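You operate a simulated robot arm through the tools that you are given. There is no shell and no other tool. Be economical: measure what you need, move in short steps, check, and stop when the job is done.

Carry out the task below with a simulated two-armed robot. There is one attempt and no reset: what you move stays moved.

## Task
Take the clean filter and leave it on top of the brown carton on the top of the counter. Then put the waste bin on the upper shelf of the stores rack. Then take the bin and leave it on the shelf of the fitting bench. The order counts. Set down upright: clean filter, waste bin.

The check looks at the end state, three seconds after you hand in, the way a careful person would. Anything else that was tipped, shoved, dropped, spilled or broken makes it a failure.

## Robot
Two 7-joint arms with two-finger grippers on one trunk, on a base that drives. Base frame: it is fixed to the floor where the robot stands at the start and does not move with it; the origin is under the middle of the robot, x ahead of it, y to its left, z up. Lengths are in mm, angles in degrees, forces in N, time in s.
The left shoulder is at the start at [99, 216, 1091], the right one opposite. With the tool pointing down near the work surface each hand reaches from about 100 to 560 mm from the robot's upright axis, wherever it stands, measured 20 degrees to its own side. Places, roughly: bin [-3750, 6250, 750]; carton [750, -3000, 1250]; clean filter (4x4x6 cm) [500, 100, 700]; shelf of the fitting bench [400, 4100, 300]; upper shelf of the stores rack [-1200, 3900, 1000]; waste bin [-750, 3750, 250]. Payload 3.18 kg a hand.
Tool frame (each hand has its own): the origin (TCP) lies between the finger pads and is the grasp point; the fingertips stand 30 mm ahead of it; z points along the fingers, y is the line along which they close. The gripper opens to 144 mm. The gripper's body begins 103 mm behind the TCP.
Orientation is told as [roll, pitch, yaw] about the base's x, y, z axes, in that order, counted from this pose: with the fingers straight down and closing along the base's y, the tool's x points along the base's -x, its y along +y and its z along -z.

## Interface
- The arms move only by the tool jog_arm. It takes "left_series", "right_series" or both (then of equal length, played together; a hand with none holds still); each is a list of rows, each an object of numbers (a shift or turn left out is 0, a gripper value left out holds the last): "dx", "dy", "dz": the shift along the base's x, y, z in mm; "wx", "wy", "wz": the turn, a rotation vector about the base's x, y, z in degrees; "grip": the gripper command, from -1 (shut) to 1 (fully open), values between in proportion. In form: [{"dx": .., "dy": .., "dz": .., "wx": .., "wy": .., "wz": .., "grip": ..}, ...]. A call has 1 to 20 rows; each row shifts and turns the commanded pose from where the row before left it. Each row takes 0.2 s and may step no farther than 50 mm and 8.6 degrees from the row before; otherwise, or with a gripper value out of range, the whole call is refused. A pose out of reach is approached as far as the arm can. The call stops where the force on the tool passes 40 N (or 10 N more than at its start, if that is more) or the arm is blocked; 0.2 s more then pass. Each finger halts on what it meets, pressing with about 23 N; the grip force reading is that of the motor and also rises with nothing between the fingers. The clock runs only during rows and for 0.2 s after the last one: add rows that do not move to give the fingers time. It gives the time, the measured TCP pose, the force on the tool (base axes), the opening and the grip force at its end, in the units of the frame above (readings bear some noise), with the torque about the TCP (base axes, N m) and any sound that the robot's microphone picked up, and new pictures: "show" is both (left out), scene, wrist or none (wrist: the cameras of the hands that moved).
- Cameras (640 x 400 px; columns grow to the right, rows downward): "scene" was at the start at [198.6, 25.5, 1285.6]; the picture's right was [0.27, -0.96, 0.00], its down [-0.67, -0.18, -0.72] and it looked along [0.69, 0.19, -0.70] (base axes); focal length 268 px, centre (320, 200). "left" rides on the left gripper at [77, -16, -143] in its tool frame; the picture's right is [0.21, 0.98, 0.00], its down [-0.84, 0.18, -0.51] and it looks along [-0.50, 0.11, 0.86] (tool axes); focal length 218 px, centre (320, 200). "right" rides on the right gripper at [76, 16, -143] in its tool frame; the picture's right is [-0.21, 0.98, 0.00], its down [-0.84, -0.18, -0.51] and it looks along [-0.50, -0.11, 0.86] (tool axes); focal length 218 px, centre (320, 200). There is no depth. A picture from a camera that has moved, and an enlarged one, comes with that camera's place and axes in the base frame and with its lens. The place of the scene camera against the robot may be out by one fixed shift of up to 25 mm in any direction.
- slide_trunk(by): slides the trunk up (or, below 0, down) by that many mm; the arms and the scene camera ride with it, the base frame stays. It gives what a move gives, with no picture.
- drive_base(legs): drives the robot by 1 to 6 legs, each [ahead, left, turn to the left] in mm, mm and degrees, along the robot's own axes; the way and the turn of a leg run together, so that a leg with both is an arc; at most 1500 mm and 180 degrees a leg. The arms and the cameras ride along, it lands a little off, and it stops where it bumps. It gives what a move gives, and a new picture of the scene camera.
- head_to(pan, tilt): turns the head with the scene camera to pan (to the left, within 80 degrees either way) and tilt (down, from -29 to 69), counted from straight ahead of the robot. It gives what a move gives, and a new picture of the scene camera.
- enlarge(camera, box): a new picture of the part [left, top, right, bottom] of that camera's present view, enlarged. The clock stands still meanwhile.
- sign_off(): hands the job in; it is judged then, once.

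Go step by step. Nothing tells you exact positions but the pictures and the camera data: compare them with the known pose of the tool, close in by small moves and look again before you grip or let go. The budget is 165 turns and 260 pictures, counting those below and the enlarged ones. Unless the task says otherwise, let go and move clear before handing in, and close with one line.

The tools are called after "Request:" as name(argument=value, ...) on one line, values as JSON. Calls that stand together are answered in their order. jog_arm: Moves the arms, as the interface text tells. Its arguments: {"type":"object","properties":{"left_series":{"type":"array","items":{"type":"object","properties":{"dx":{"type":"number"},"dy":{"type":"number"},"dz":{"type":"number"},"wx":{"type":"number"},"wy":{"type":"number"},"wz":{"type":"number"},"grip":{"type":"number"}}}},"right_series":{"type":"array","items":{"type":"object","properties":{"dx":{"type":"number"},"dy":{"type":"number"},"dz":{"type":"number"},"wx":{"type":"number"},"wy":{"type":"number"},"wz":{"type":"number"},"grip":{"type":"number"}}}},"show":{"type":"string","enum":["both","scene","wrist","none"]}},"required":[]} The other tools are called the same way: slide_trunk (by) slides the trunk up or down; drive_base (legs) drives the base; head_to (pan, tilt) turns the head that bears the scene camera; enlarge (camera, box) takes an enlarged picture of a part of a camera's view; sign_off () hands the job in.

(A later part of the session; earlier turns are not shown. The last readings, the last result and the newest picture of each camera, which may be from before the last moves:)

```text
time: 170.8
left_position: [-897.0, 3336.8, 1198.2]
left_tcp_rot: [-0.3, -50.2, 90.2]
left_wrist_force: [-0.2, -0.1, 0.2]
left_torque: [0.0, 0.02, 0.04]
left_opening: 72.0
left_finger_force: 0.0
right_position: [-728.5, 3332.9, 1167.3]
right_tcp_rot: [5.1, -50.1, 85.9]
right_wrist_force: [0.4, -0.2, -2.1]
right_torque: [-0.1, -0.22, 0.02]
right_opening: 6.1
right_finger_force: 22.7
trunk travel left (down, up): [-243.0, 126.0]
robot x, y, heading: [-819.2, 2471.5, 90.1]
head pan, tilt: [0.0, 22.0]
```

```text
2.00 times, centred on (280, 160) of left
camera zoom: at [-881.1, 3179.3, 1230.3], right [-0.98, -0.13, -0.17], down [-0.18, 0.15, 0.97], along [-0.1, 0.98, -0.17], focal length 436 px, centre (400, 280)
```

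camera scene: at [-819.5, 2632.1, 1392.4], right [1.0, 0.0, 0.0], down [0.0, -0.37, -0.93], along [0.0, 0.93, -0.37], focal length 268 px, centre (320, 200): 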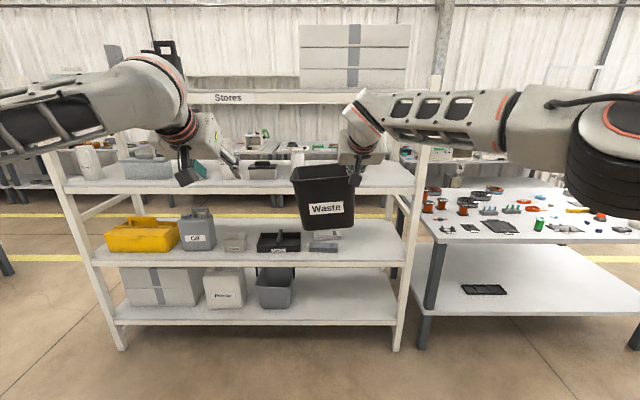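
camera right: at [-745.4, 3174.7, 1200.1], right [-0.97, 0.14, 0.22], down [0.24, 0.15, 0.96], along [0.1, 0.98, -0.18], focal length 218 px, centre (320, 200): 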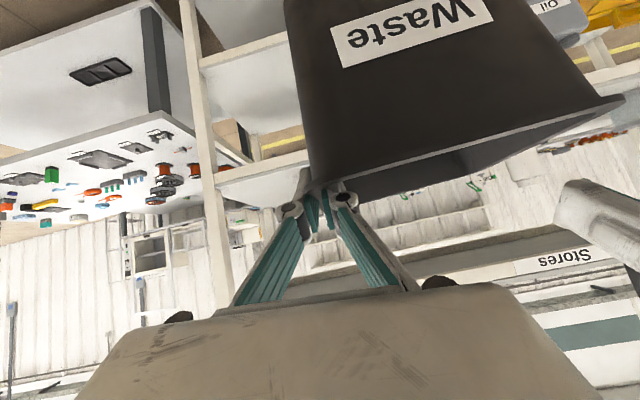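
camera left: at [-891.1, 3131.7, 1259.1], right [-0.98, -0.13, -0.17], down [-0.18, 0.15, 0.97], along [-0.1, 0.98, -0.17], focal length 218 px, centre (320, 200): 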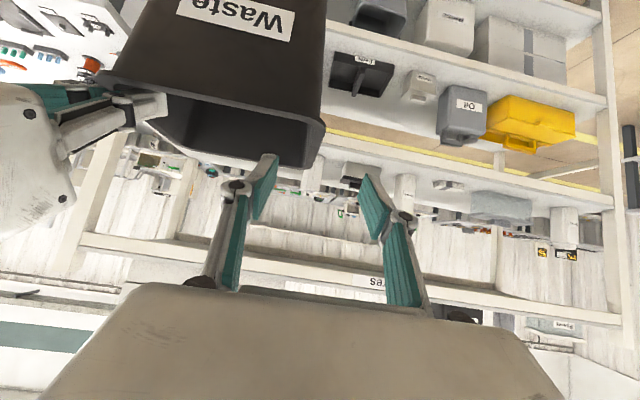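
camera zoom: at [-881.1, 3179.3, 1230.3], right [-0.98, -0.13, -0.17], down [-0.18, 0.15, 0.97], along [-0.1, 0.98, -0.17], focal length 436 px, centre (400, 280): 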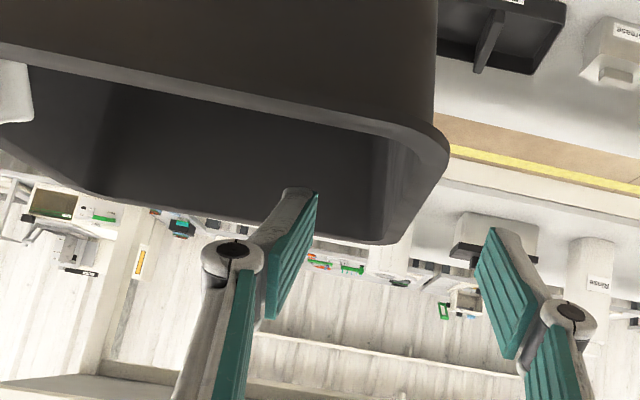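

Aligned well. I lower the left fingers onto the wall.

Request:
jog_arm(left_series=[{"dz": -15, "dx": -3}, {"dz": -15}, {}], show="none")

Request:
enlarge(camera="left", box=[120, 60, 440, 260])

```text
time: 171.6
left_position: [-898.5, 3337.0, 1167.3]
left_tcp_rot: [-0.4, -50.4, 90.4]
left_wrist_force: [0.5, -0.2, 1.1]
left_torque: [0.02, -0.01, 0.01]
left_opening: 71.9
left_finger_force: 0.0
right_position: [-729.6, 3333.0, 1167.2]
right_tcp_rot: [5.0, -50.1, 85.9]
right_wrist_force: [-0.3, -0.4, -2.7]
right_torque: [-0.1, -0.22, -0.03]
right_opening: 6.0
right_finger_force: 23.1
trunk travel left (down, up): [-243.0, 126.0]
robot x, y, heading: [-822.4, 2471.7, 90.4]
head pan, tilt: [0.0, 22.0]
```

```text
2.00 times, centred on (280, 160) of left
camera zoom: at [-883.5, 3179.5, 1200.0], right [-0.98, -0.13, -0.17], down [-0.18, 0.15, 0.97], along [-0.1, 0.98, -0.17], focal length 436 px, centre (400, 280)
```

zoom: 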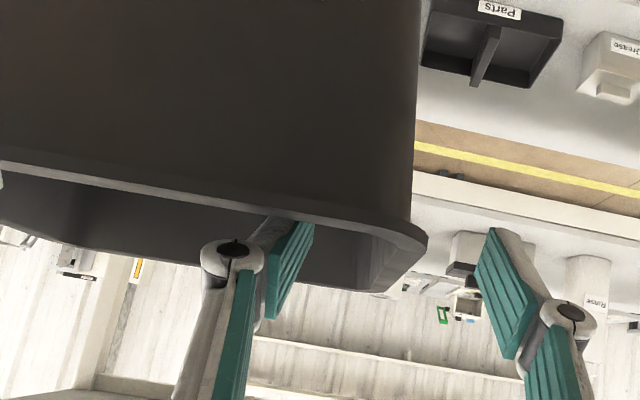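

Lower 6 mm more and close the left grip.

Request:
jog_arm(left_series=[{"dz": -6}, {"grip": -0.4}, {"grip": -0.7}, {"grip": -1}, {"grip": -1}, {}], show="scene")

```text
time: 173.0
left_position: [-896.6, 3336.8, 1161.1]
left_tcp_rot: [-0.8, -50.3, 90.3]
left_wrist_force: [17.3, -0.5, 2.7]
left_torque: [-0.01, -0.93, -0.22]
left_opening: 6.1
left_finger_force: 23.4
right_position: [-731.2, 3331.9, 1165.9]
right_tcp_rot: [5.2, -49.9, 86.1]
right_wrist_force: [-16.2, 0.0, -5.9]
right_torque: [-0.09, 0.4, 0.21]
right_opening: 6.2
right_finger_force: 22.9
trunk travel left (down, up): [-243.0, 126.0]
robot x, y, heading: [-815.7, 2473.9, 90.2]
head pan, tilt: [0.0, 22.0]
camera scene: at [-819.2, 2633.0, 1392.2], right [1.0, 0.0, 0.0], down [0.0, -0.37, -0.93], along [0.0, 0.93, -0.37], focal length 268 px, centre (320, 200)
```

scene: 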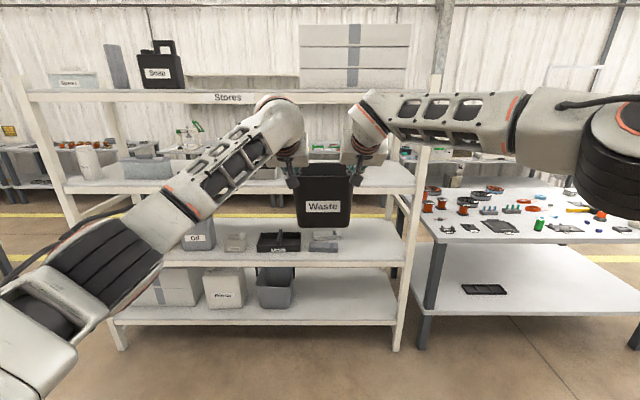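

Both hands hold it. I relax the left slightly, release the right, and withdraw the right hand upward and back.

Request:
jog_arm(left_series=[{"dx": 2}, {}, {}, {}, {}], right_series=[{}, {"grip": -0.85}, {"grip": -0.65}, {"grip": -0.45}, {}], show="none")

Request:
jog_arm(right_series=[{"dz": 15}, {"dz": 25}, {"dz": 25}, {"dy": -40}, {"dy": -40}, {"dy": -30, "dx": 30}, {"dx": 45}, {"dx": 45}], show="scene")

```text
time: 174.2
left_position: [-897.4, 3337.5, 1158.2]
left_tcp_rot: [-0.4, -50.2, 90.3]
left_wrist_force: [0.3, 0.2, 0.3]
left_torque: [-0.09, 0.18, 0.05]
left_opening: 6.0
left_finger_force: 23.1
right_position: [-729.1, 3332.9, 1167.2]
right_tcp_rot: [5.1, -50.0, 85.9]
right_wrist_force: [-0.7, 0.0, 0.3]
right_torque: [-0.05, -0.02, 0.0]
right_opening: 39.5
right_finger_force: 0.0
trunk travel left (down, up): [-243.0, 126.0]
robot x, y, heading: [-820.5, 2468.5, 90.2]
head pan, tilt: [0.0, 22.0]
```

```text
time: 176.0
left_position: [-896.3, 3336.5, 1159.6]
left_tcp_rot: [-0.4, -50.2, 90.0]
left_wrist_force: [0.0, -0.1, 0.2]
left_torque: [-0.1, 0.27, 0.07]
left_opening: 6.0
left_finger_force: 23.0
right_position: [-608.4, 3223.5, 1230.9]
right_tcp_rot: [5.2, -49.9, 85.9]
right_wrist_force: [-0.4, 0.6, -0.4]
right_torque: [0.03, 0.07, 0.03]
right_opening: 39.6
right_finger_force: 0.1
trunk travel left (down, up): [-243.0, 126.0]
robot x, y, heading: [-817.8, 2472.1, 90.1]
head pan, tilt: [0.0, 22.0]
camera scene: at [-817.7, 2632.7, 1392.2], right [1.0, 0.0, 0.0], down [0.0, -0.37, -0.93], along [0.0, 0.93, -0.37], focal length 268 px, centre (320, 200)
```

scene: 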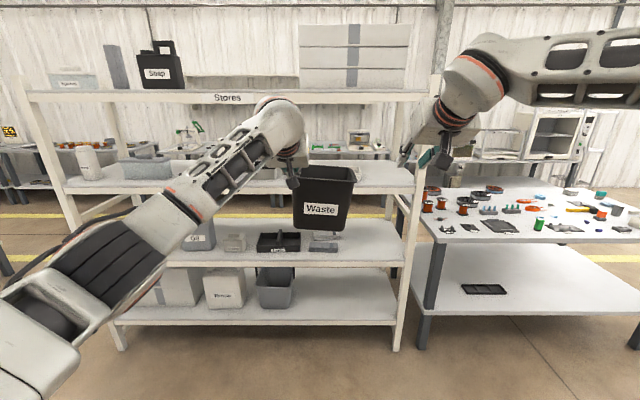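

The left hand now holds the bin alone. I fold the right hand back and down out of the way, then strafe right toward the free end of the shelf.

Request:
jog_arm(right_series=[{"dy": -40, "wx": -7}, {"dy": -40, "wx": -7}, {"dy": -40, "wx": -7}, {"dy": -40, "wx": -7}, {"dy": -40, "wx": -7}, {"dy": -40, "wx": -7}, {"dy": -20, "wx": -7}, {}], show="none")

Request:
drive_base(legs=[[0, -305, 0], [180, 0, 0]])

Request:
enlarge(camera="left", box=[0, 0, 640, 400])

```text
time: 177.8
left_position: [-896.9, 3337.8, 1160.2]
left_tcp_rot: [-0.4, -50.3, 90.2]
left_wrist_force: [0.2, 0.1, 0.1]
left_torque: [-0.1, 0.19, 0.0]
left_opening: 5.9
left_finger_force: 23.0
right_position: [-610.1, 2961.4, 1233.3]
right_tcp_rot: [2.0, -1.0, 87.4]
right_wrist_force: [-0.4, 0.6, 1.0]
right_torque: [0.01, 0.01, 0.01]
right_opening: 39.5
right_finger_force: 0.2
trunk travel left (down, up): [-243.0, 126.0]
robot x, y, heading: [-821.2, 2470.1, 90.2]
head pan, tilt: [0.0, 22.0]
```

```text
time: 182.2
left_position: [-584.4, 3520.6, 1159.5]
left_tcp_rot: [-0.4, -50.1, 90.3]
left_wrist_force: [-0.4, 0.7, 0.2]
left_torque: [-0.06, 0.23, -0.01]
left_opening: 6.1
left_finger_force: 22.8
right_position: [-296.9, 3147.8, 1231.0]
right_tcp_rot: [2.0, -1.0, 87.4]
right_wrist_force: [0.0, 1.3, -0.1]
right_torque: [-0.01, -0.02, 0.02]
right_opening: 39.6
right_finger_force: 0.1
trunk travel left (down, up): [-243.0, 126.0]
robot x, y, heading: [-502.8, 2657.1, 90.1]
head pan, tilt: [0.0, 22.0]
camera scene: at [-505.8, 2817.7, 1392.1], right [1.0, 0.0, 0.0], down [0.0, -0.38, -0.93], along [0.0, 0.93, -0.38], focal length 268 px, centre (320, 200)
```

scene: 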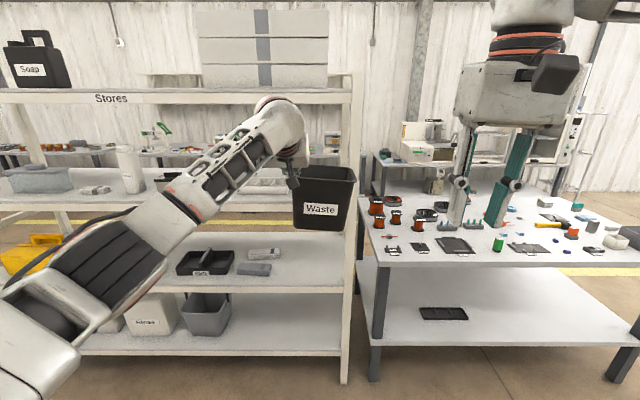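

```text
1.00 times, centred on (320, 200) of left (not enlarged: the box is as wide or as high as the picture)
camera zoom: at [-569.2, 3363.8, 1192.8], right [-0.98, -0.13, -0.17], down [-0.18, 0.15, 0.97], along [-0.11, 0.98, -0.17], focal length 218 px, centre (320, 200)
```

zoom: 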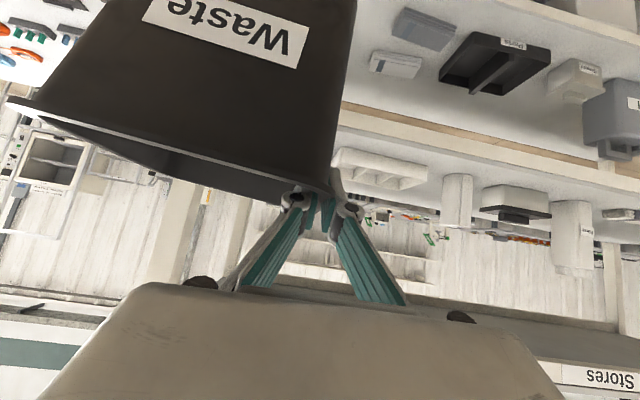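

I need the shelf's exact height and the tray's edge; zooming the left wrist view.

Request:
enlarge(camera="left", box=[320, 60, 480, 160])

Request:
enlarge(camera="scene", box=[230, 140, 390, 240])

```text
4.00 times, centred on (400, 110) of left
camera zoom: at [-569.2, 3363.8, 1192.8], right [-0.98, -0.13, -0.17], down [-0.18, 0.15, 0.97], along [-0.11, 0.98, -0.17], focal length 873 px, centre (0, 560)
```

zoom: 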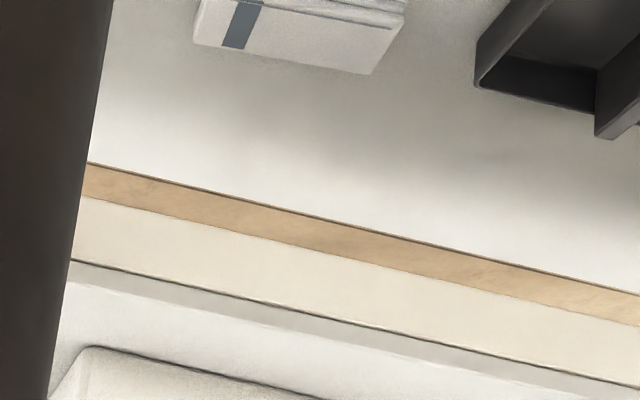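

```text
4.00 times, centred on (310, 190) of scene
camera zoom: at [-505.8, 2817.7, 1392.1], right [1.0, 0.0, 0.0], down [0.0, -0.38, -0.93], along [0.0, 0.93, -0.38], focal length 1073 px, centre (360, 240)
```

zoom: 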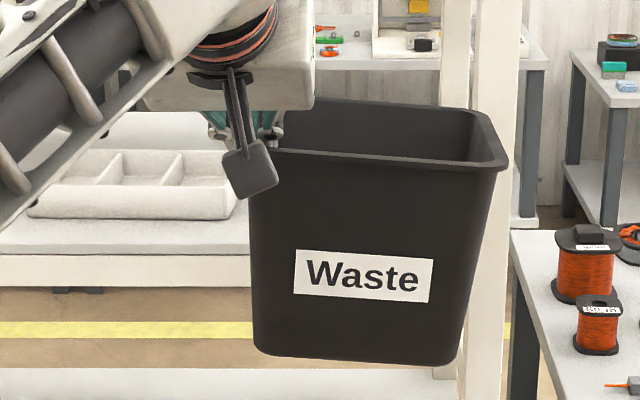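

The shelf top is at z≈1005, front edge y≈3730; tray edge x≈-637, post x≈-396. I level the bin (−4° roll), raise 38 mm, nudge left 15 mm and approach.

Request:
jog_arm(left_series=[{"wy": -2, "dz": 12}, {"wy": -2, "dz": 13}, {"dz": 13}, {}], show="none")

Request:
drive_base(legs=[[0, 15, 0], [170, 0, 0]])

Request:
enlarge(camera="scene", box=[200, 100, 400, 225])

```text
time: 183.2
left_position: [-585.6, 3522.1, 1195.4]
left_tcp_rot: [-6.6, -50.1, 95.2]
left_wrist_force: [-0.7, 0.2, -3.0]
left_torque: [-0.11, 0.21, 0.02]
left_opening: 6.0
left_finger_force: 23.4
right_position: [-296.8, 3146.9, 1231.9]
right_tcp_rot: [1.9, -0.9, 87.4]
right_wrist_force: [-0.1, 1.6, -0.8]
right_torque: [0.0, -0.03, 0.03]
right_opening: 39.8
right_finger_force: 0.2
trunk travel left (down, up): [-243.0, 126.0]
robot x, y, heading: [-505.9, 2652.3, 90.2]
head pan, tilt: [0.0, 22.0]
```

```text
time: 185.1
left_position: [-602.4, 3690.5, 1196.4]
left_tcp_rot: [-6.7, -50.1, 95.1]
left_wrist_force: [0.7, 0.6, -3.0]
left_torque: [-0.06, 0.25, -0.01]
left_opening: 6.1
left_finger_force: 22.6
right_position: [-313.5, 3314.8, 1230.6]
right_tcp_rot: [2.0, -1.0, 87.4]
right_wrist_force: [-0.1, -0.4, -0.7]
right_torque: [-0.04, -0.03, 0.01]
right_opening: 39.4
right_finger_force: 0.0
trunk travel left (down, up): [-243.0, 126.0]
robot x, y, heading: [-521.8, 2823.7, 90.3]
head pan, tilt: [0.0, 22.0]
camera scene: at [-521.7, 2986.8, 1392.1], right [1.0, 0.01, 0.0], down [0.0, -0.38, -0.93], along [-0.01, 0.93, -0.38], focal length 268 px, centre (320, 200)
```

scene: 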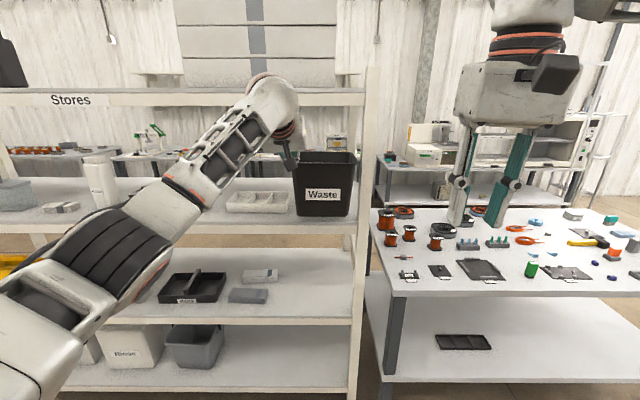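

```text
3.20 times, centred on (300, 162) of scene
camera zoom: at [-521.7, 2986.8, 1392.1], right [1.0, 0.01, 0.0], down [0.0, -0.38, -0.93], along [-0.01, 0.93, -0.38], focal length 858 px, centre (384, 320)
```

zoom: 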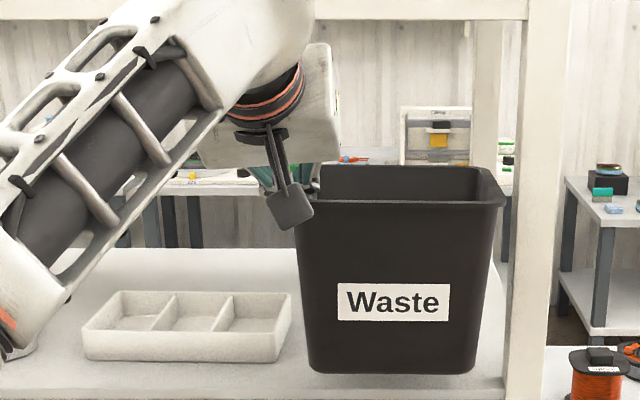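

The bin is level and the gaps look good on both sides. I advance 112 mm so it is over the shelf.

Request:
drive_base(legs=[[112, 0, 0]])

Request:
enlarge(camera="scene", box=[200, 120, 400, 245])

Request:
enlarge(camera="left", box=[0, 0, 640, 400])

```text
time: 186.3
left_position: [-603.5, 3801.7, 1196.2]
left_tcp_rot: [-6.7, -50.0, 95.3]
left_wrist_force: [0.4, -0.1, -3.1]
left_torque: [-0.07, 0.21, -0.02]
left_opening: 6.0
left_finger_force: 22.5
right_position: [-314.7, 3425.8, 1232.0]
right_tcp_rot: [2.0, -0.9, 87.6]
right_wrist_force: [-0.9, 0.4, -0.6]
right_torque: [-0.03, 0.0, -0.01]
right_opening: 39.5
right_finger_force: 0.0
trunk travel left (down, up): [-243.0, 126.0]
robot x, y, heading: [-521.7, 2936.4, 90.2]
head pan, tilt: [0.0, 22.0]
camera scene: at [-522.6, 3097.0, 1392.2], right [1.0, 0.01, 0.0], down [0.0, -0.38, -0.93], along [-0.01, 0.93, -0.38], focal length 268 px, centre (320, 200)
```

scene: 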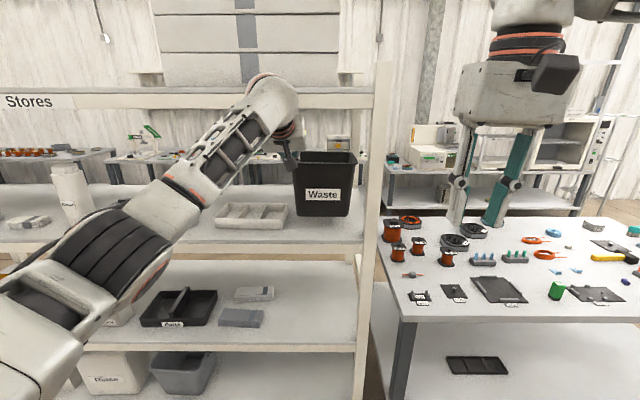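

```text
3.20 times, centred on (300, 182) of scene
camera zoom: at [-522.6, 3097.0, 1392.2], right [1.0, 0.01, 0.0], down [0.0, -0.38, -0.93], along [-0.01, 0.93, -0.38], focal length 858 px, centre (384, 256)
```

zoom: 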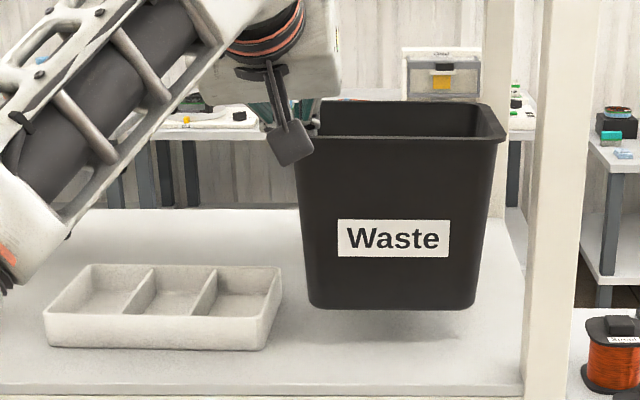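

```text
1.00 times, centred on (320, 200) of left (not enlarged: the box is as wide or as high as the picture)
camera zoom: at [-589.6, 3643.4, 1231.2], right [-0.96, -0.14, -0.23], down [-0.25, 0.15, 0.96], along [-0.1, 0.98, -0.18], focal length 218 px, centre (320, 200)
```

zoom: 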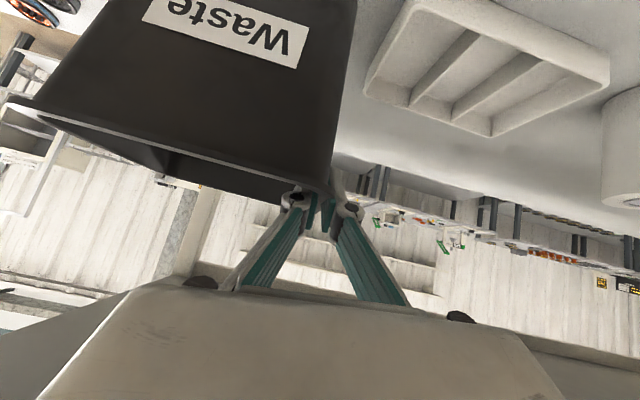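

The bin hovers ~55 mm over the free area. Lowering it.

Request:
jog_arm(left_series=[{"dz": -15}, {"dz": -15}, {"dz": -10}, {}], show="none")

Request:
enlarge(camera="scene", box=[200, 120, 400, 245])

```text
time: 187.3
left_position: [-604.1, 3799.9, 1156.8]
left_tcp_rot: [-6.6, -50.0, 95.2]
left_wrist_force: [0.1, -0.6, -3.3]
left_torque: [-0.06, 0.21, -0.01]
left_opening: 6.0
left_finger_force: 23.0
right_position: [-315.2, 3425.3, 1231.6]
right_tcp_rot: [2.1, -1.0, 87.6]
right_wrist_force: [0.4, 0.0, 0.2]
right_torque: [0.02, -0.02, -0.02]
right_opening: 39.5
right_finger_force: 0.1
trunk travel left (down, up): [-243.0, 126.0]
robot x, y, heading: [-525.3, 2934.4, 90.3]
head pan, tilt: [0.0, 22.0]
```

```text
3.20 times, centred on (300, 182) of scene
camera zoom: at [-522.5, 3096.4, 1392.2], right [1.0, 0.01, 0.0], down [0.0, -0.37, -0.93], along [-0.01, 0.93, -0.37], focal length 858 px, centre (384, 256)
```

zoom: 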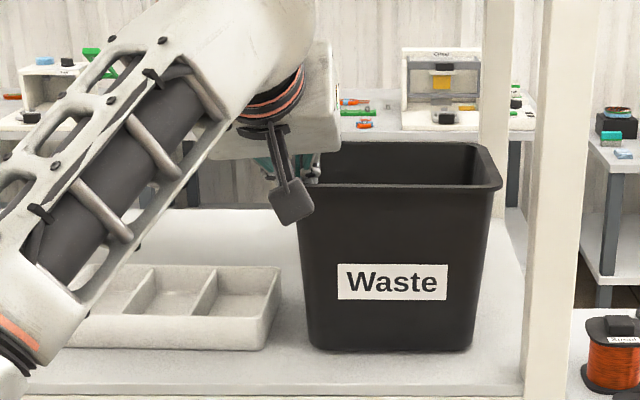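

About 13 mm remain.

Request:
jog_arm(left_series=[{"dz": -4}, {"dz": -4}, {}], show="none")

Request:
jog_arm(left_series=[{"dz": -3}, {}], show="none")

Request:
jog_arm(left_series=[{"dz": -2}, {}], show="none")

```text
time: 188.1
left_position: [-603.4, 3799.7, 1153.4]
left_tcp_rot: [-6.8, -50.4, 95.3]
left_wrist_force: [-3.3, 1.7, 12.0]
left_torque: [0.69, -0.02, 0.16]
left_opening: 5.8
left_finger_force: 23.0
right_position: [-314.5, 3423.9, 1232.5]
right_tcp_rot: [1.9, -1.0, 87.5]
right_wrist_force: [-0.2, -0.5, 0.1]
right_torque: [-0.02, -0.02, -0.01]
right_opening: 39.6
right_finger_force: 0.0
trunk travel left (down, up): [-243.0, 126.0]
robot x, y, heading: [-524.0, 2930.3, 90.4]
head pan, tilt: [0.0, 22.0]
```

```text
time: 188.7
left_position: [-603.4, 3799.8, 1152.6]
left_tcp_rot: [-6.9, -50.5, 95.4]
left_wrist_force: [-4.3, 3.6, 23.6]
left_torque: [0.52, -0.41, 0.44]
left_opening: 6.2
left_finger_force: 22.7
right_position: [-315.4, 3422.0, 1232.9]
right_tcp_rot: [2.0, -1.2, 87.7]
right_wrist_force: [-0.4, 0.6, 0.1]
right_torque: [-0.03, 0.01, -0.02]
right_opening: 39.9
right_finger_force: 0.1
trunk travel left (down, up): [-243.0, 126.0]
robot x, y, heading: [-525.0, 2929.3, 90.4]
head pan, tilt: [0.0, 22.0]
```

```text
time: 189.3
left_position: [-603.0, 3798.5, 1148.5]
left_tcp_rot: [-6.8, -50.4, 95.3]
left_wrist_force: [-2.6, 0.5, 24.0]
left_torque: [0.4, -0.08, 0.14]
left_opening: 5.9
left_finger_force: 22.6
right_position: [-316.0, 3423.1, 1233.8]
right_tcp_rot: [2.0, -1.2, 87.5]
right_wrist_force: [-0.8, -0.4, -0.1]
right_torque: [0.0, -0.01, -0.01]
right_opening: 39.4
right_finger_force: 0.1
trunk travel left (down, up): [-243.0, 126.0]
robot x, y, heading: [-522.0, 2934.1, 90.6]
head pan, tilt: [0.0, 22.0]
```

It's firmly on the shelf. I ease up a few mm and open the fingers gently.

Request:
jog_arm(left_series=[{"dz": 5}, {"grip": -0.9}, {"grip": -0.75}, {"grip": -0.55}, {"grip": -0.4}, {}], show="none")

Request:
enlarge(camera="scene", box=[200, 120, 400, 245])

Request:
enlarge(camera="left", box=[120, 60, 440, 260])

```text
time: 190.7
left_position: [-603.1, 3800.9, 1149.5]
left_tcp_rot: [-6.6, -50.0, 95.3]
left_wrist_force: [-0.3, 0.3, 0.0]
left_torque: [-0.06, 0.03, -0.01]
left_opening: 43.2
left_finger_force: 0.1
right_position: [-314.8, 3425.4, 1231.1]
right_tcp_rot: [2.0, -1.1, 87.6]
right_wrist_force: [-0.2, -0.2, -0.5]
right_torque: [0.03, -0.04, 0.0]
right_opening: 39.3
right_finger_force: 0.0
trunk travel left (down, up): [-243.0, 126.0]
robot x, y, heading: [-523.2, 2932.5, 90.4]
head pan, tilt: [0.0, 22.0]
```

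```text
3.20 times, centred on (300, 182) of scene
camera zoom: at [-522.6, 3096.2, 1392.2], right [1.0, 0.01, 0.0], down [0.0, -0.37, -0.93], along [-0.01, 0.93, -0.37], focal length 858 px, centre (384, 256)
```

zoom: 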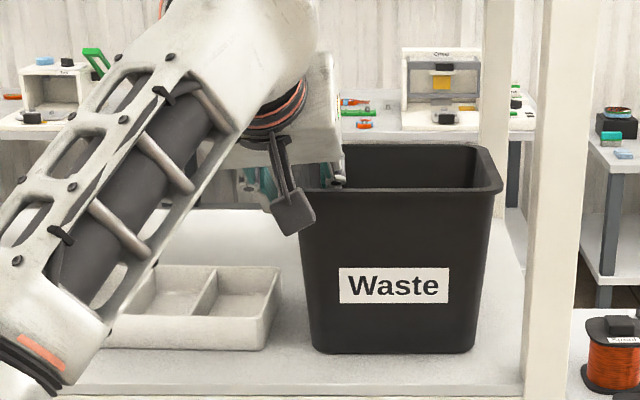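

```text
2.00 times, centred on (280, 160) of left
camera zoom: at [-589.9, 3643.3, 1184.2], right [-0.96, -0.14, -0.23], down [-0.25, 0.15, 0.96], along [-0.1, 0.98, -0.18], focal length 436 px, centre (400, 280)
```

zoom: 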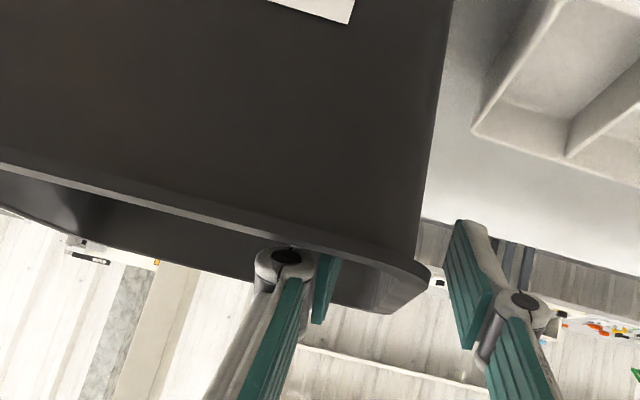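

The bin stands upright on the shelf. I withdraw up and out.

Request:
jog_arm(left_series=[{"dz": 20}, {"dz": 20}, {"dz": 20}, {"dz": 12}, {}], show="none")

Request:
drive_base(legs=[[-500, 0, 0]])

Request:
enlarge(camera="scene", box=[0, 20, 400, 270])

```text
time: 191.9
left_position: [-604.4, 3801.0, 1221.9]
left_tcp_rot: [-6.7, -49.9, 95.3]
left_wrist_force: [0.0, -0.3, 0.1]
left_torque: [-0.03, 0.0, 0.0]
left_opening: 43.4
left_finger_force: 0.0
right_position: [-315.4, 3424.8, 1231.8]
right_tcp_rot: [1.9, -1.0, 87.6]
right_wrist_force: [-1.0, 0.0, 0.2]
right_torque: [0.03, -0.03, 0.0]
right_opening: 39.6
right_finger_force: 0.1
trunk travel left (down, up): [-243.0, 126.0]
robot x, y, heading: [-520.6, 2931.8, 90.3]
head pan, tilt: [0.0, 22.0]
```

```text
time: 194.8
left_position: [-606.8, 3309.3, 1221.2]
left_tcp_rot: [-6.7, -50.0, 95.8]
left_wrist_force: [0.2, 0.7, 0.9]
left_torque: [-0.02, 0.0, -0.04]
left_opening: 43.0
left_finger_force: 0.1
right_position: [-312.7, 2937.0, 1232.5]
right_tcp_rot: [2.0, -1.0, 88.1]
right_wrist_force: [-0.7, 0.7, -0.4]
right_torque: [0.03, 0.0, 0.03]
right_opening: 39.7
right_finger_force: 0.0
trunk travel left (down, up): [-243.0, 126.0]
robot x, y, heading: [-516.6, 2447.1, 90.7]
head pan, tilt: [0.0, 22.0]
camera scene: at [-518.3, 2605.2, 1392.2], right [1.0, 0.02, 0.0], down [0.01, -0.37, -0.93], along [-0.02, 0.93, -0.37], focal length 268 px, centre (320, 200)
```

scene: 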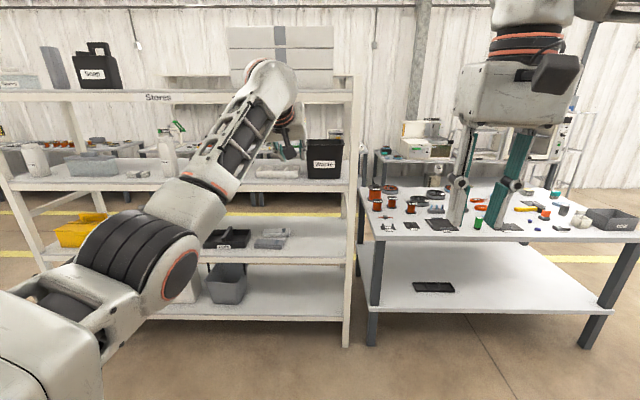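

```text
1.60 times, centred on (200, 145) of scene
camera zoom: at [-518.3, 2605.2, 1392.2], right [1.0, 0.02, 0.0], down [0.01, -0.37, -0.93], along [-0.02, 0.93, -0.37], focal length 429 px, centre (512, 288)
```

zoom: 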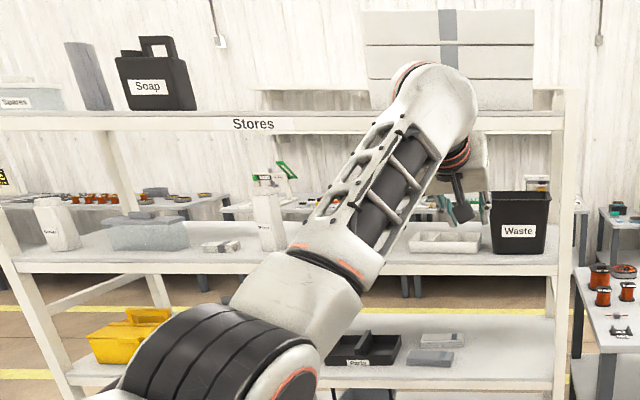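

The waste bin is safely on the upper shelf. Next is the "bin" near [-3750, 6250]. I fold the left arm back and look to the left for a route.

Request:
jog_arm(left_series=[{"dy": -40, "wx": -7, "wy": 2}, {"dy": -40, "wx": -7, "wy": 2}, {"dy": -40, "wx": -7}, {"dy": -40, "wx": -7}, {"dy": -40, "wx": -7}, {"dy": -40, "wx": -7}, {"dy": -20, "wx": -7, "dz": -20}, {"dz": -40}, {"dz": -40}, {"dz": -40}], right_series=[{}, {}, {}, {}, {}, {}, {}, {"dz": -40}, {"dz": -40}, {"dz": -40}], show="none")

Request:
head_to(pan=60, tilt=12)

```text
time: 196.5
left_position: [-624.2, 3112.4, 1076.8]
left_tcp_rot: [2.5, 11.3, 94.3]
left_wrist_force: [0.6, -0.3, -0.8]
left_torque: [0.02, 0.02, 0.0]
left_opening: 42.9
left_finger_force: 0.0
left hand out of reach, approached as far as the arm can: row 4, 5, 6, 8
right_position: [-312.8, 2937.6, 1231.5]
right_tcp_rot: [2.2, -1.2, 88.1]
right_wrist_force: [-0.2, -0.6, 0.2]
right_torque: [0.04, 0.07, 0.03]
right_opening: 39.6
right_finger_force: 0.1
trunk travel left (down, up): [-243.0, 126.0]
robot x, y, heading: [-518.7, 2441.4, 91.0]
head pan, tilt: [0.0, 22.0]
stopped in row 8 (left hand): the arm was blocked; the commanded pose is now the measured one
```

```text
time: 197.8
left_position: [-625.6, 3112.6, 1077.8]
left_tcp_rot: [2.4, 11.3, 94.2]
left_wrist_force: [-1.6, 0.5, 0.8]
left_torque: [-0.02, -0.02, 0.04]
left_opening: 43.4
left_finger_force: 0.1
right_position: [-314.3, 2935.8, 1231.2]
right_tcp_rot: [1.9, -1.2, 88.2]
right_wrist_force: [1.4, -1.0, 0.2]
right_torque: [0.03, 0.01, 0.01]
right_opening: 39.7
right_finger_force: 0.0
trunk travel left (down, up): [-243.0, 126.0]
robot x, y, heading: [-517.6, 2445.5, 90.7]
head pan, tilt: [60.0, 12.0]
camera scene: at [-598.5, 2558.0, 1408.4], right [0.49, 0.87, 0.0], down [0.18, -0.1, -0.98], along [-0.85, 0.48, -0.21], focal length 268 px, centre (320, 200)
```

scene: 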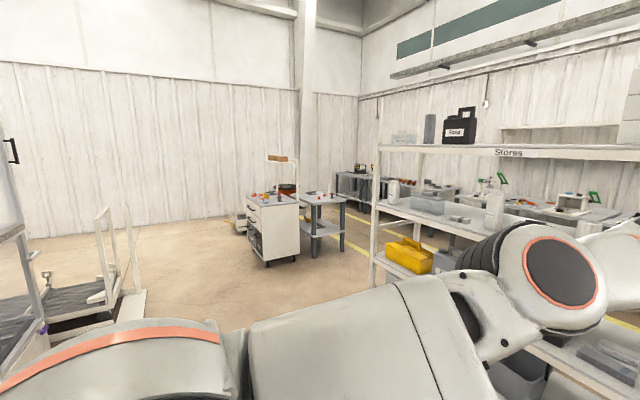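

The bin's place is behind the rack to the left, with a free lane around x≈-2650. I move forward a little, strafe left and look ahead.

Request:
drive_base(legs=[[350, 0, 0], [0, 1100, 0], [0, 1050, 0]])

Request:
head_to(pan=10, tilt=15)

```text
time: 218.7
left_position: [-2804.5, 3393.4, 1079.0]
left_tcp_rot: [2.3, 11.4, 95.5]
left_wrist_force: [0.7, -0.3, -0.4]
left_torque: [-0.01, 0.0, 0.01]
left_opening: 43.1
left_finger_force: 0.1
right_position: [-2489.2, 3225.8, 1230.8]
right_tcp_rot: [2.0, -1.2, 89.5]
right_wrist_force: [-0.3, 0.8, 0.1]
right_torque: [0.02, -0.02, 0.0]
right_opening: 39.6
right_finger_force: 0.1
trunk travel left (down, up): [-243.0, 126.0]
robot x, y, heading: [-2680.2, 2727.4, 92.2]
head pan, tilt: [60.0, 12.0]
camera scene: at [-2763.8, 2840.8, 1408.5], right [0.47, 0.88, 0.0], down [0.18, -0.1, -0.98], along [-0.87, 0.46, -0.21], focal length 268 px, centre (320, 200)
```

scene: 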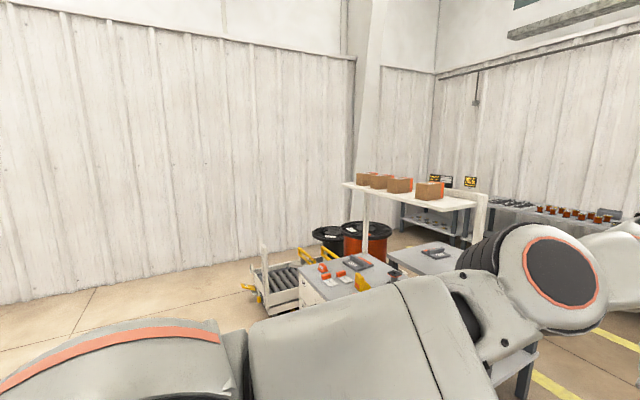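

```text
time: 219.9
left_position: [-2804.0, 3395.7, 1078.2]
left_tcp_rot: [2.3, 11.3, 95.6]
left_wrist_force: [0.0, 0.3, -0.4]
left_torque: [-0.03, 0.01, 0.01]
left_opening: 43.2
left_finger_force: 0.0
right_position: [-2488.1, 3225.7, 1231.3]
right_tcp_rot: [2.0, -1.1, 89.5]
right_wrist_force: [0.2, 0.4, -0.3]
right_torque: [0.02, 0.0, 0.02]
right_opening: 39.6
right_finger_force: 0.1
trunk travel left (down, up): [-243.0, 126.0]
robot x, y, heading: [-2681.5, 2726.9, 92.2]
head pan, tilt: [10.0, 15.0]
camera scene: at [-2701.1, 2888.6, 1403.6], right [0.98, 0.21, 0.0], down [0.06, -0.25, -0.97], along [-0.21, 0.94, -0.26], focal length 268 px, centre (320, 200)
```

scene: 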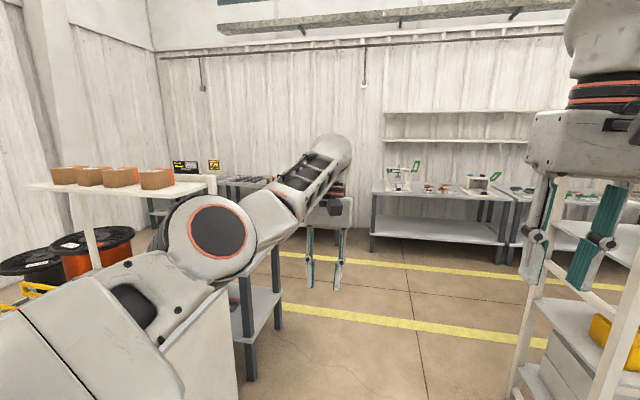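

A clear lane leads ahead. I drive up past the rack and look to the left for the bin.

Request:
drive_base(legs=[[0, 0, -2], [1500, 0, 0], [600, 0, 0]])

Request:
head_to(pan=40, tilt=20)

```text
time: 230.9
left_position: [-2811.8, 5541.7, 1078.4]
left_tcp_rot: [2.3, 11.5, 94.1]
left_wrist_force: [-1.3, 0.1, -0.5]
left_torque: [-0.03, 0.0, -0.03]
left_opening: 43.2
left_finger_force: 0.0
right_position: [-2500.0, 5362.7, 1230.8]
right_tcp_rot: [2.0, -1.1, 87.9]
right_wrist_force: [-0.3, 0.2, -0.4]
right_torque: [-0.05, -0.02, -0.01]
right_opening: 39.6
right_finger_force: 0.1
trunk travel left (down, up): [-243.0, 126.0]
robot x, y, heading: [-2706.1, 4870.5, 90.7]
head pan, tilt: [10.0, 15.0]
camera scene: at [-2721.7, 5032.6, 1403.6], right [0.98, 0.18, 0.0], down [0.05, -0.25, -0.97], along [-0.18, 0.95, -0.26], focal length 268 px, centre (320, 200)
```

scene: 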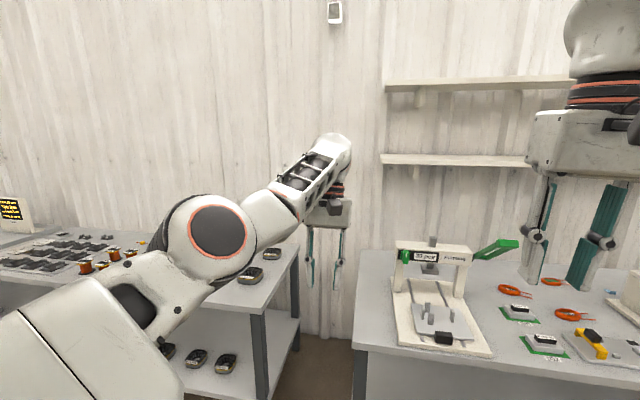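

```text
time: 231.8
left_position: [-2811.9, 5540.6, 1076.9]
left_tcp_rot: [2.2, 11.3, 94.1]
left_wrist_force: [0.2, -1.1, -0.1]
left_torque: [-0.01, 0.03, 0.01]
left_opening: 43.2
left_finger_force: 0.1
right_position: [-2500.2, 5362.9, 1230.8]
right_tcp_rot: [2.0, -1.2, 87.9]
right_wrist_force: [0.7, 0.3, 1.0]
right_torque: [0.0, -0.03, 0.0]
right_opening: 39.6
right_finger_force: 0.1
trunk travel left (down, up): [-243.0, 126.0]
robot x, y, heading: [-2705.5, 4876.9, 90.7]
head pan, tilt: [40.0, 20.0]
camera scene: at [-2765.1, 5011.1, 1395.5], right [0.76, 0.65, 0.0], down [0.22, -0.26, -0.94], along [-0.61, 0.71, -0.34], focal length 268 px, centre (320, 200)
```

scene: 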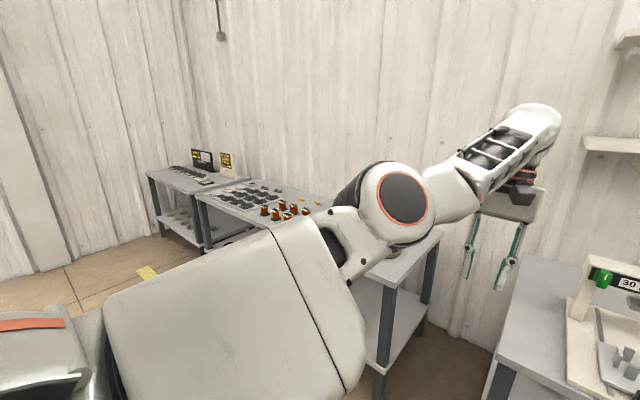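

Benches line the back wall. I back up a bit, lower the left arm out of the camera's way and look closer.

Request:
drive_base(legs=[[-250, 0, 0]])

Request:
jog_arm(left_series=[{"wx": 8, "dz": -20}, {"wx": 3, "dz": -40}, {"dz": -45}, {"dz": -45}, {"dz": -45}, {"dz": -45}, {}], show="scene")

```text
time: 233.7
left_position: [-2806.8, 5292.5, 1078.1]
left_tcp_rot: [2.3, 11.4, 93.9]
left_wrist_force: [-0.6, -0.2, 0.4]
left_torque: [0.08, 0.03, 0.01]
left_opening: 43.6
left_finger_force: 0.0
right_position: [-2495.4, 5114.8, 1231.4]
right_tcp_rot: [2.0, -1.2, 87.7]
right_wrist_force: [-1.3, 0.3, 0.0]
right_torque: [0.02, 0.02, -0.02]
right_opening: 39.3
right_finger_force: 0.2
trunk travel left (down, up): [-243.0, 126.0]
robot x, y, heading: [-2707.8, 4624.9, 90.4]
head pan, tilt: [40.0, 20.0]
camera scene: at [-2762.3, 4762.5, 1395.5], right [0.76, 0.65, 0.0], down [0.22, -0.26, -0.94], along [-0.61, 0.72, -0.34], focal length 268 px, centre (320, 200)
```

scene: 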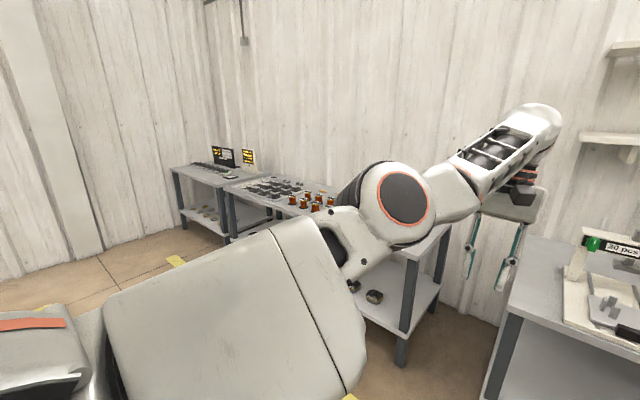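

```text
time: 235.3
left_position: [-2789.6, 5353.1, 848.7]
left_tcp_rot: [1.5, 0.3, 93.8]
left_wrist_force: [0.9, -0.2, 0.3]
left_torque: [0.02, 0.04, 0.04]
left_opening: 42.9
left_finger_force: 0.0
left hand out of reach, approached as far as the arm can: row 1, 2, 3, 4
right_position: [-2494.7, 5113.8, 1231.7]
right_tcp_rot: [2.0, -1.2, 87.7]
right_wrist_force: [0.1, -1.1, 0.6]
right_torque: [0.01, 0.0, 0.02]
right_opening: 39.7
right_finger_force: 0.1
trunk travel left (down, up): [-243.0, 126.0]
robot x, y, heading: [-2698.8, 4620.6, 90.7]
head pan, tilt: [40.0, 20.0]
camera scene: at [-2762.2, 4762.7, 1395.6], right [0.76, 0.65, 0.0], down [0.22, -0.26, -0.94], along [-0.61, 0.72, -0.34], focal length 268 px, centre (320, 200)
```

scene: 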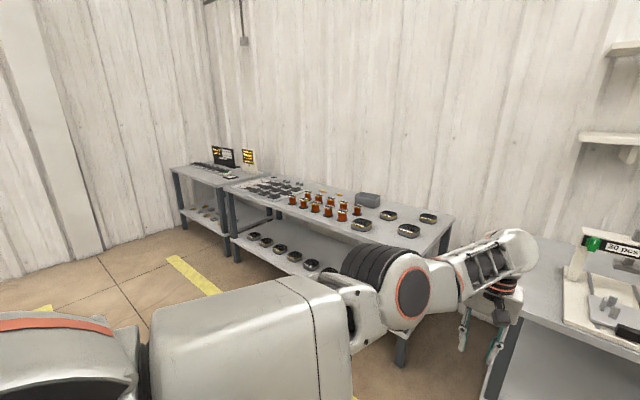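

A grey open box sits at the back of the bench right where the bin should be. Zooming in.

Request:
enlarge(camera="scene", box=[280, 160, 440, 260])

```text
4.00 times, centred on (360, 210) of scene
camera zoom: at [-2762.2, 4762.7, 1395.6], right [0.76, 0.65, 0.0], down [0.22, -0.26, -0.94], along [-0.61, 0.72, -0.34], focal length 1073 px, centre (160, 160)
```

zoom: 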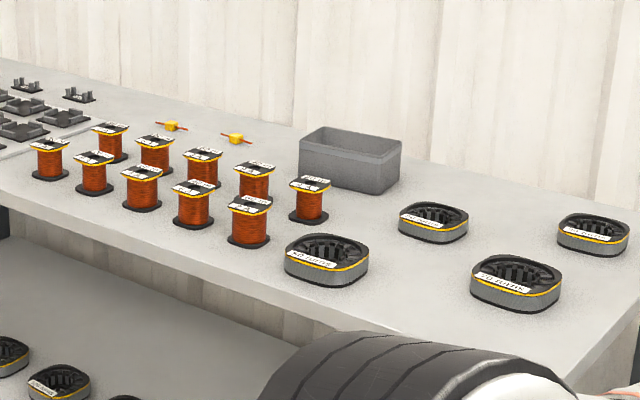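

The bin is the small grey box at about [-3630, 6280, 770], behind spools. I first raise the left hand and tuck it, so that it clears the bench items.

Request:
jog_arm(left_series=[{"dz": 48}, {"dz": 48}, {"dz": 48}, {"dz": 48}, {"dz": 48}, {"dz": 48}, {"dz": 48}, {"dz": 45}, {"dy": -40, "dx": -20}, {"dy": -40, "dx": -20}, {"dy": -40, "dx": -20}, {"dy": -40}], show="none")

Request:
drive_base(legs=[[480, 0, 0], [0, 900, 0]])

Request:
head_to(pan=0, tilt=35)

```text
time: 237.9
left_position: [-2854.0, 5340.4, 1120.8]
left_tcp_rot: [1.5, 0.3, 93.9]
left_wrist_force: [-1.0, 0.4, 0.1]
left_torque: [-0.02, 0.0, 0.02]
left_opening: 43.1
left_finger_force: 0.1
left hand out of reach, approached as far as the arm can: row 4, 5, 6, 7, 8, 9, 10, 11, 12
right_position: [-2496.4, 5114.1, 1230.3]
right_tcp_rot: [2.0, -1.2, 87.8]
right_wrist_force: [0.0, -0.3, -0.1]
right_torque: [-0.01, 0.01, -0.01]
right_opening: 39.5
right_finger_force: 0.1
trunk travel left (down, up): [-243.0, 126.0]
robot x, y, heading: [-2701.0, 4623.8, 90.2]
head pan, tilt: [40.0, 20.0]
```

```text
time: 248.8
left_position: [-3784.4, 5814.6, 1119.6]
left_tcp_rot: [1.5, 0.3, 93.9]
left_wrist_force: [1.1, 0.0, -0.1]
left_torque: [0.01, 0.04, -0.04]
left_opening: 43.4
left_finger_force: 0.1
right_position: [-3427.0, 5588.8, 1231.1]
right_tcp_rot: [2.0, -1.3, 87.8]
right_wrist_force: [-0.5, 0.8, -0.2]
right_torque: [0.0, -0.03, 0.0]
right_opening: 39.6
right_finger_force: 0.1
trunk travel left (down, up): [-243.0, 126.0]
robot x, y, heading: [-3633.6, 5094.1, 90.5]
head pan, tilt: [40.0, 20.0]
camera scene: at [-3693.7, 5237.3, 1395.4], right [0.76, 0.65, 0.0], down [0.22, -0.26, -0.94], along [-0.61, 0.72, -0.34], focal length 268 px, centre (320, 200)
```

scene: 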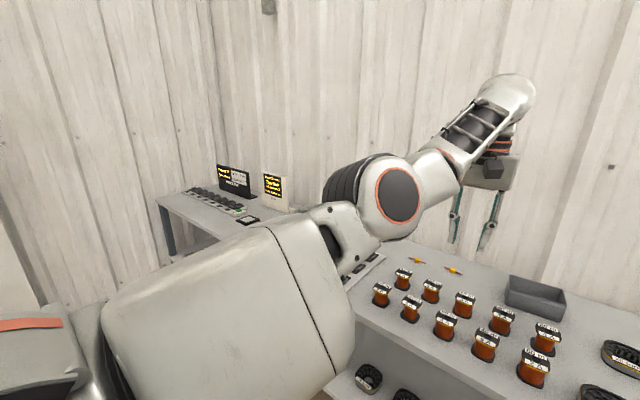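

```text
time: 249.9
left_position: [-3784.3, 5815.2, 1120.6]
left_tcp_rot: [1.5, 0.3, 93.8]
left_wrist_force: [0.0, -0.5, -1.0]
left_torque: [-0.01, 0.01, 0.02]
left_opening: 43.1
left_finger_force: 0.0
right_position: [-3427.5, 5588.6, 1231.9]
right_tcp_rot: [1.9, -1.2, 87.7]
right_wrist_force: [1.1, 0.3, 0.3]
right_torque: [0.0, -0.01, -0.03]
right_opening: 39.6
right_finger_force: 0.0
trunk travel left (down, up): [-243.0, 126.0]
robot x, y, heading: [-3636.7, 5098.9, 90.4]
head pan, tilt: [0.0, 35.0]
camera scene: at [-3634.0, 5254.5, 1371.6], right [1.0, 0.01, 0.0], down [0.0, -0.57, -0.82], along [-0.01, 0.82, -0.57], focal length 268 px, centre (320, 200)
```

scene: 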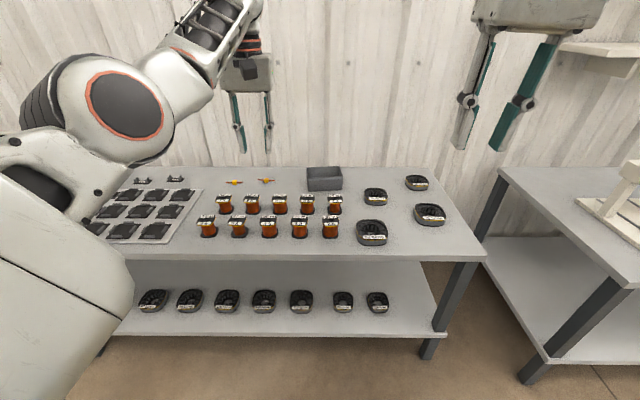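

Request:
enlarge(camera="scene", box=[240, 140, 400, 240])

```text
4.00 times, centred on (320, 190) of scene
camera zoom: at [-3634.0, 5254.5, 1371.6], right [1.0, 0.01, 0.0], down [0.0, -0.57, -0.82], along [-0.01, 0.82, -0.57], focal length 1073 px, centre (320, 240)
```

zoom: 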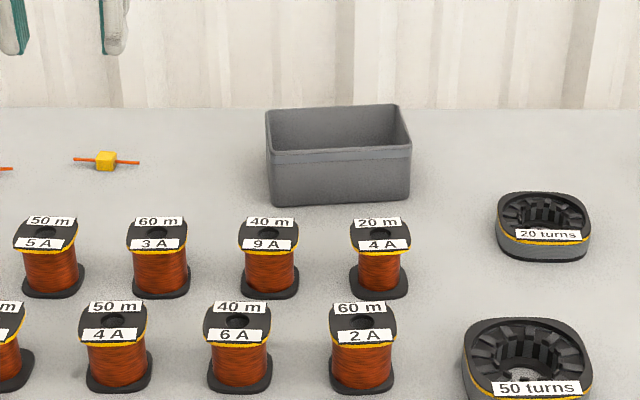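

The bin is ~148×103×63 mm and empty-looking, slightly yawed. I'll pinch its right side wall with the right hand pitched steeply so the wrist camera clears the spools. First I shape the right hand here.

Request:
jog_arm(right_series=[{"wx": 7.6, "dy": 35, "dz": -20}, {"wx": 7.6, "dy": 35, "dz": -30}, {"wx": 7.6, "dy": 35, "dz": -30}, {"wx": 7.6, "dy": 35, "dz": -30}, {"wx": 7.6, "dy": 35, "dz": -30}, {"dy": 35, "dx": -30}, {"dy": 35, "dx": -30}, {"dx": -40, "grip": 0.0}, {"dx": -10, "dz": -30}, {"dz": -30}], show="scene")

```text
time: 252.1
left_position: [-3785.1, 5813.8, 1120.0]
left_tcp_rot: [1.6, 0.3, 93.7]
left_wrist_force: [-0.7, -0.4, 0.1]
left_torque: [-0.01, 0.0, -0.01]
left_opening: 43.1
left_finger_force: 0.2
right_position: [-3536.5, 5833.1, 1029.2]
right_tcp_rot: [3.7, -39.2, 86.9]
right_wrist_force: [0.3, 0.1, -0.4]
right_torque: [-0.01, 0.01, -0.01]
right_opening: 71.8
right_finger_force: 0.1
trunk travel left (down, up): [-243.0, 126.0]
robot x, y, heading: [-3633.8, 5095.6, 90.4]
head pan, tilt: [0.0, 35.0]
camera scene: at [-3634.3, 5254.6, 1371.5], right [1.0, 0.01, 0.0], down [0.0, -0.57, -0.82], along [-0.01, 0.82, -0.57], focal length 268 px, centre (320, 200)
```

scene: 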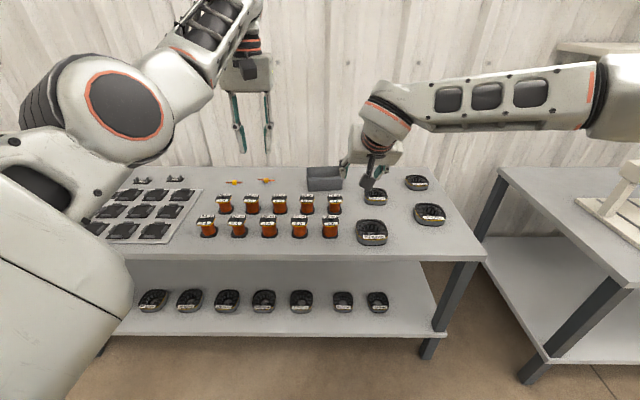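

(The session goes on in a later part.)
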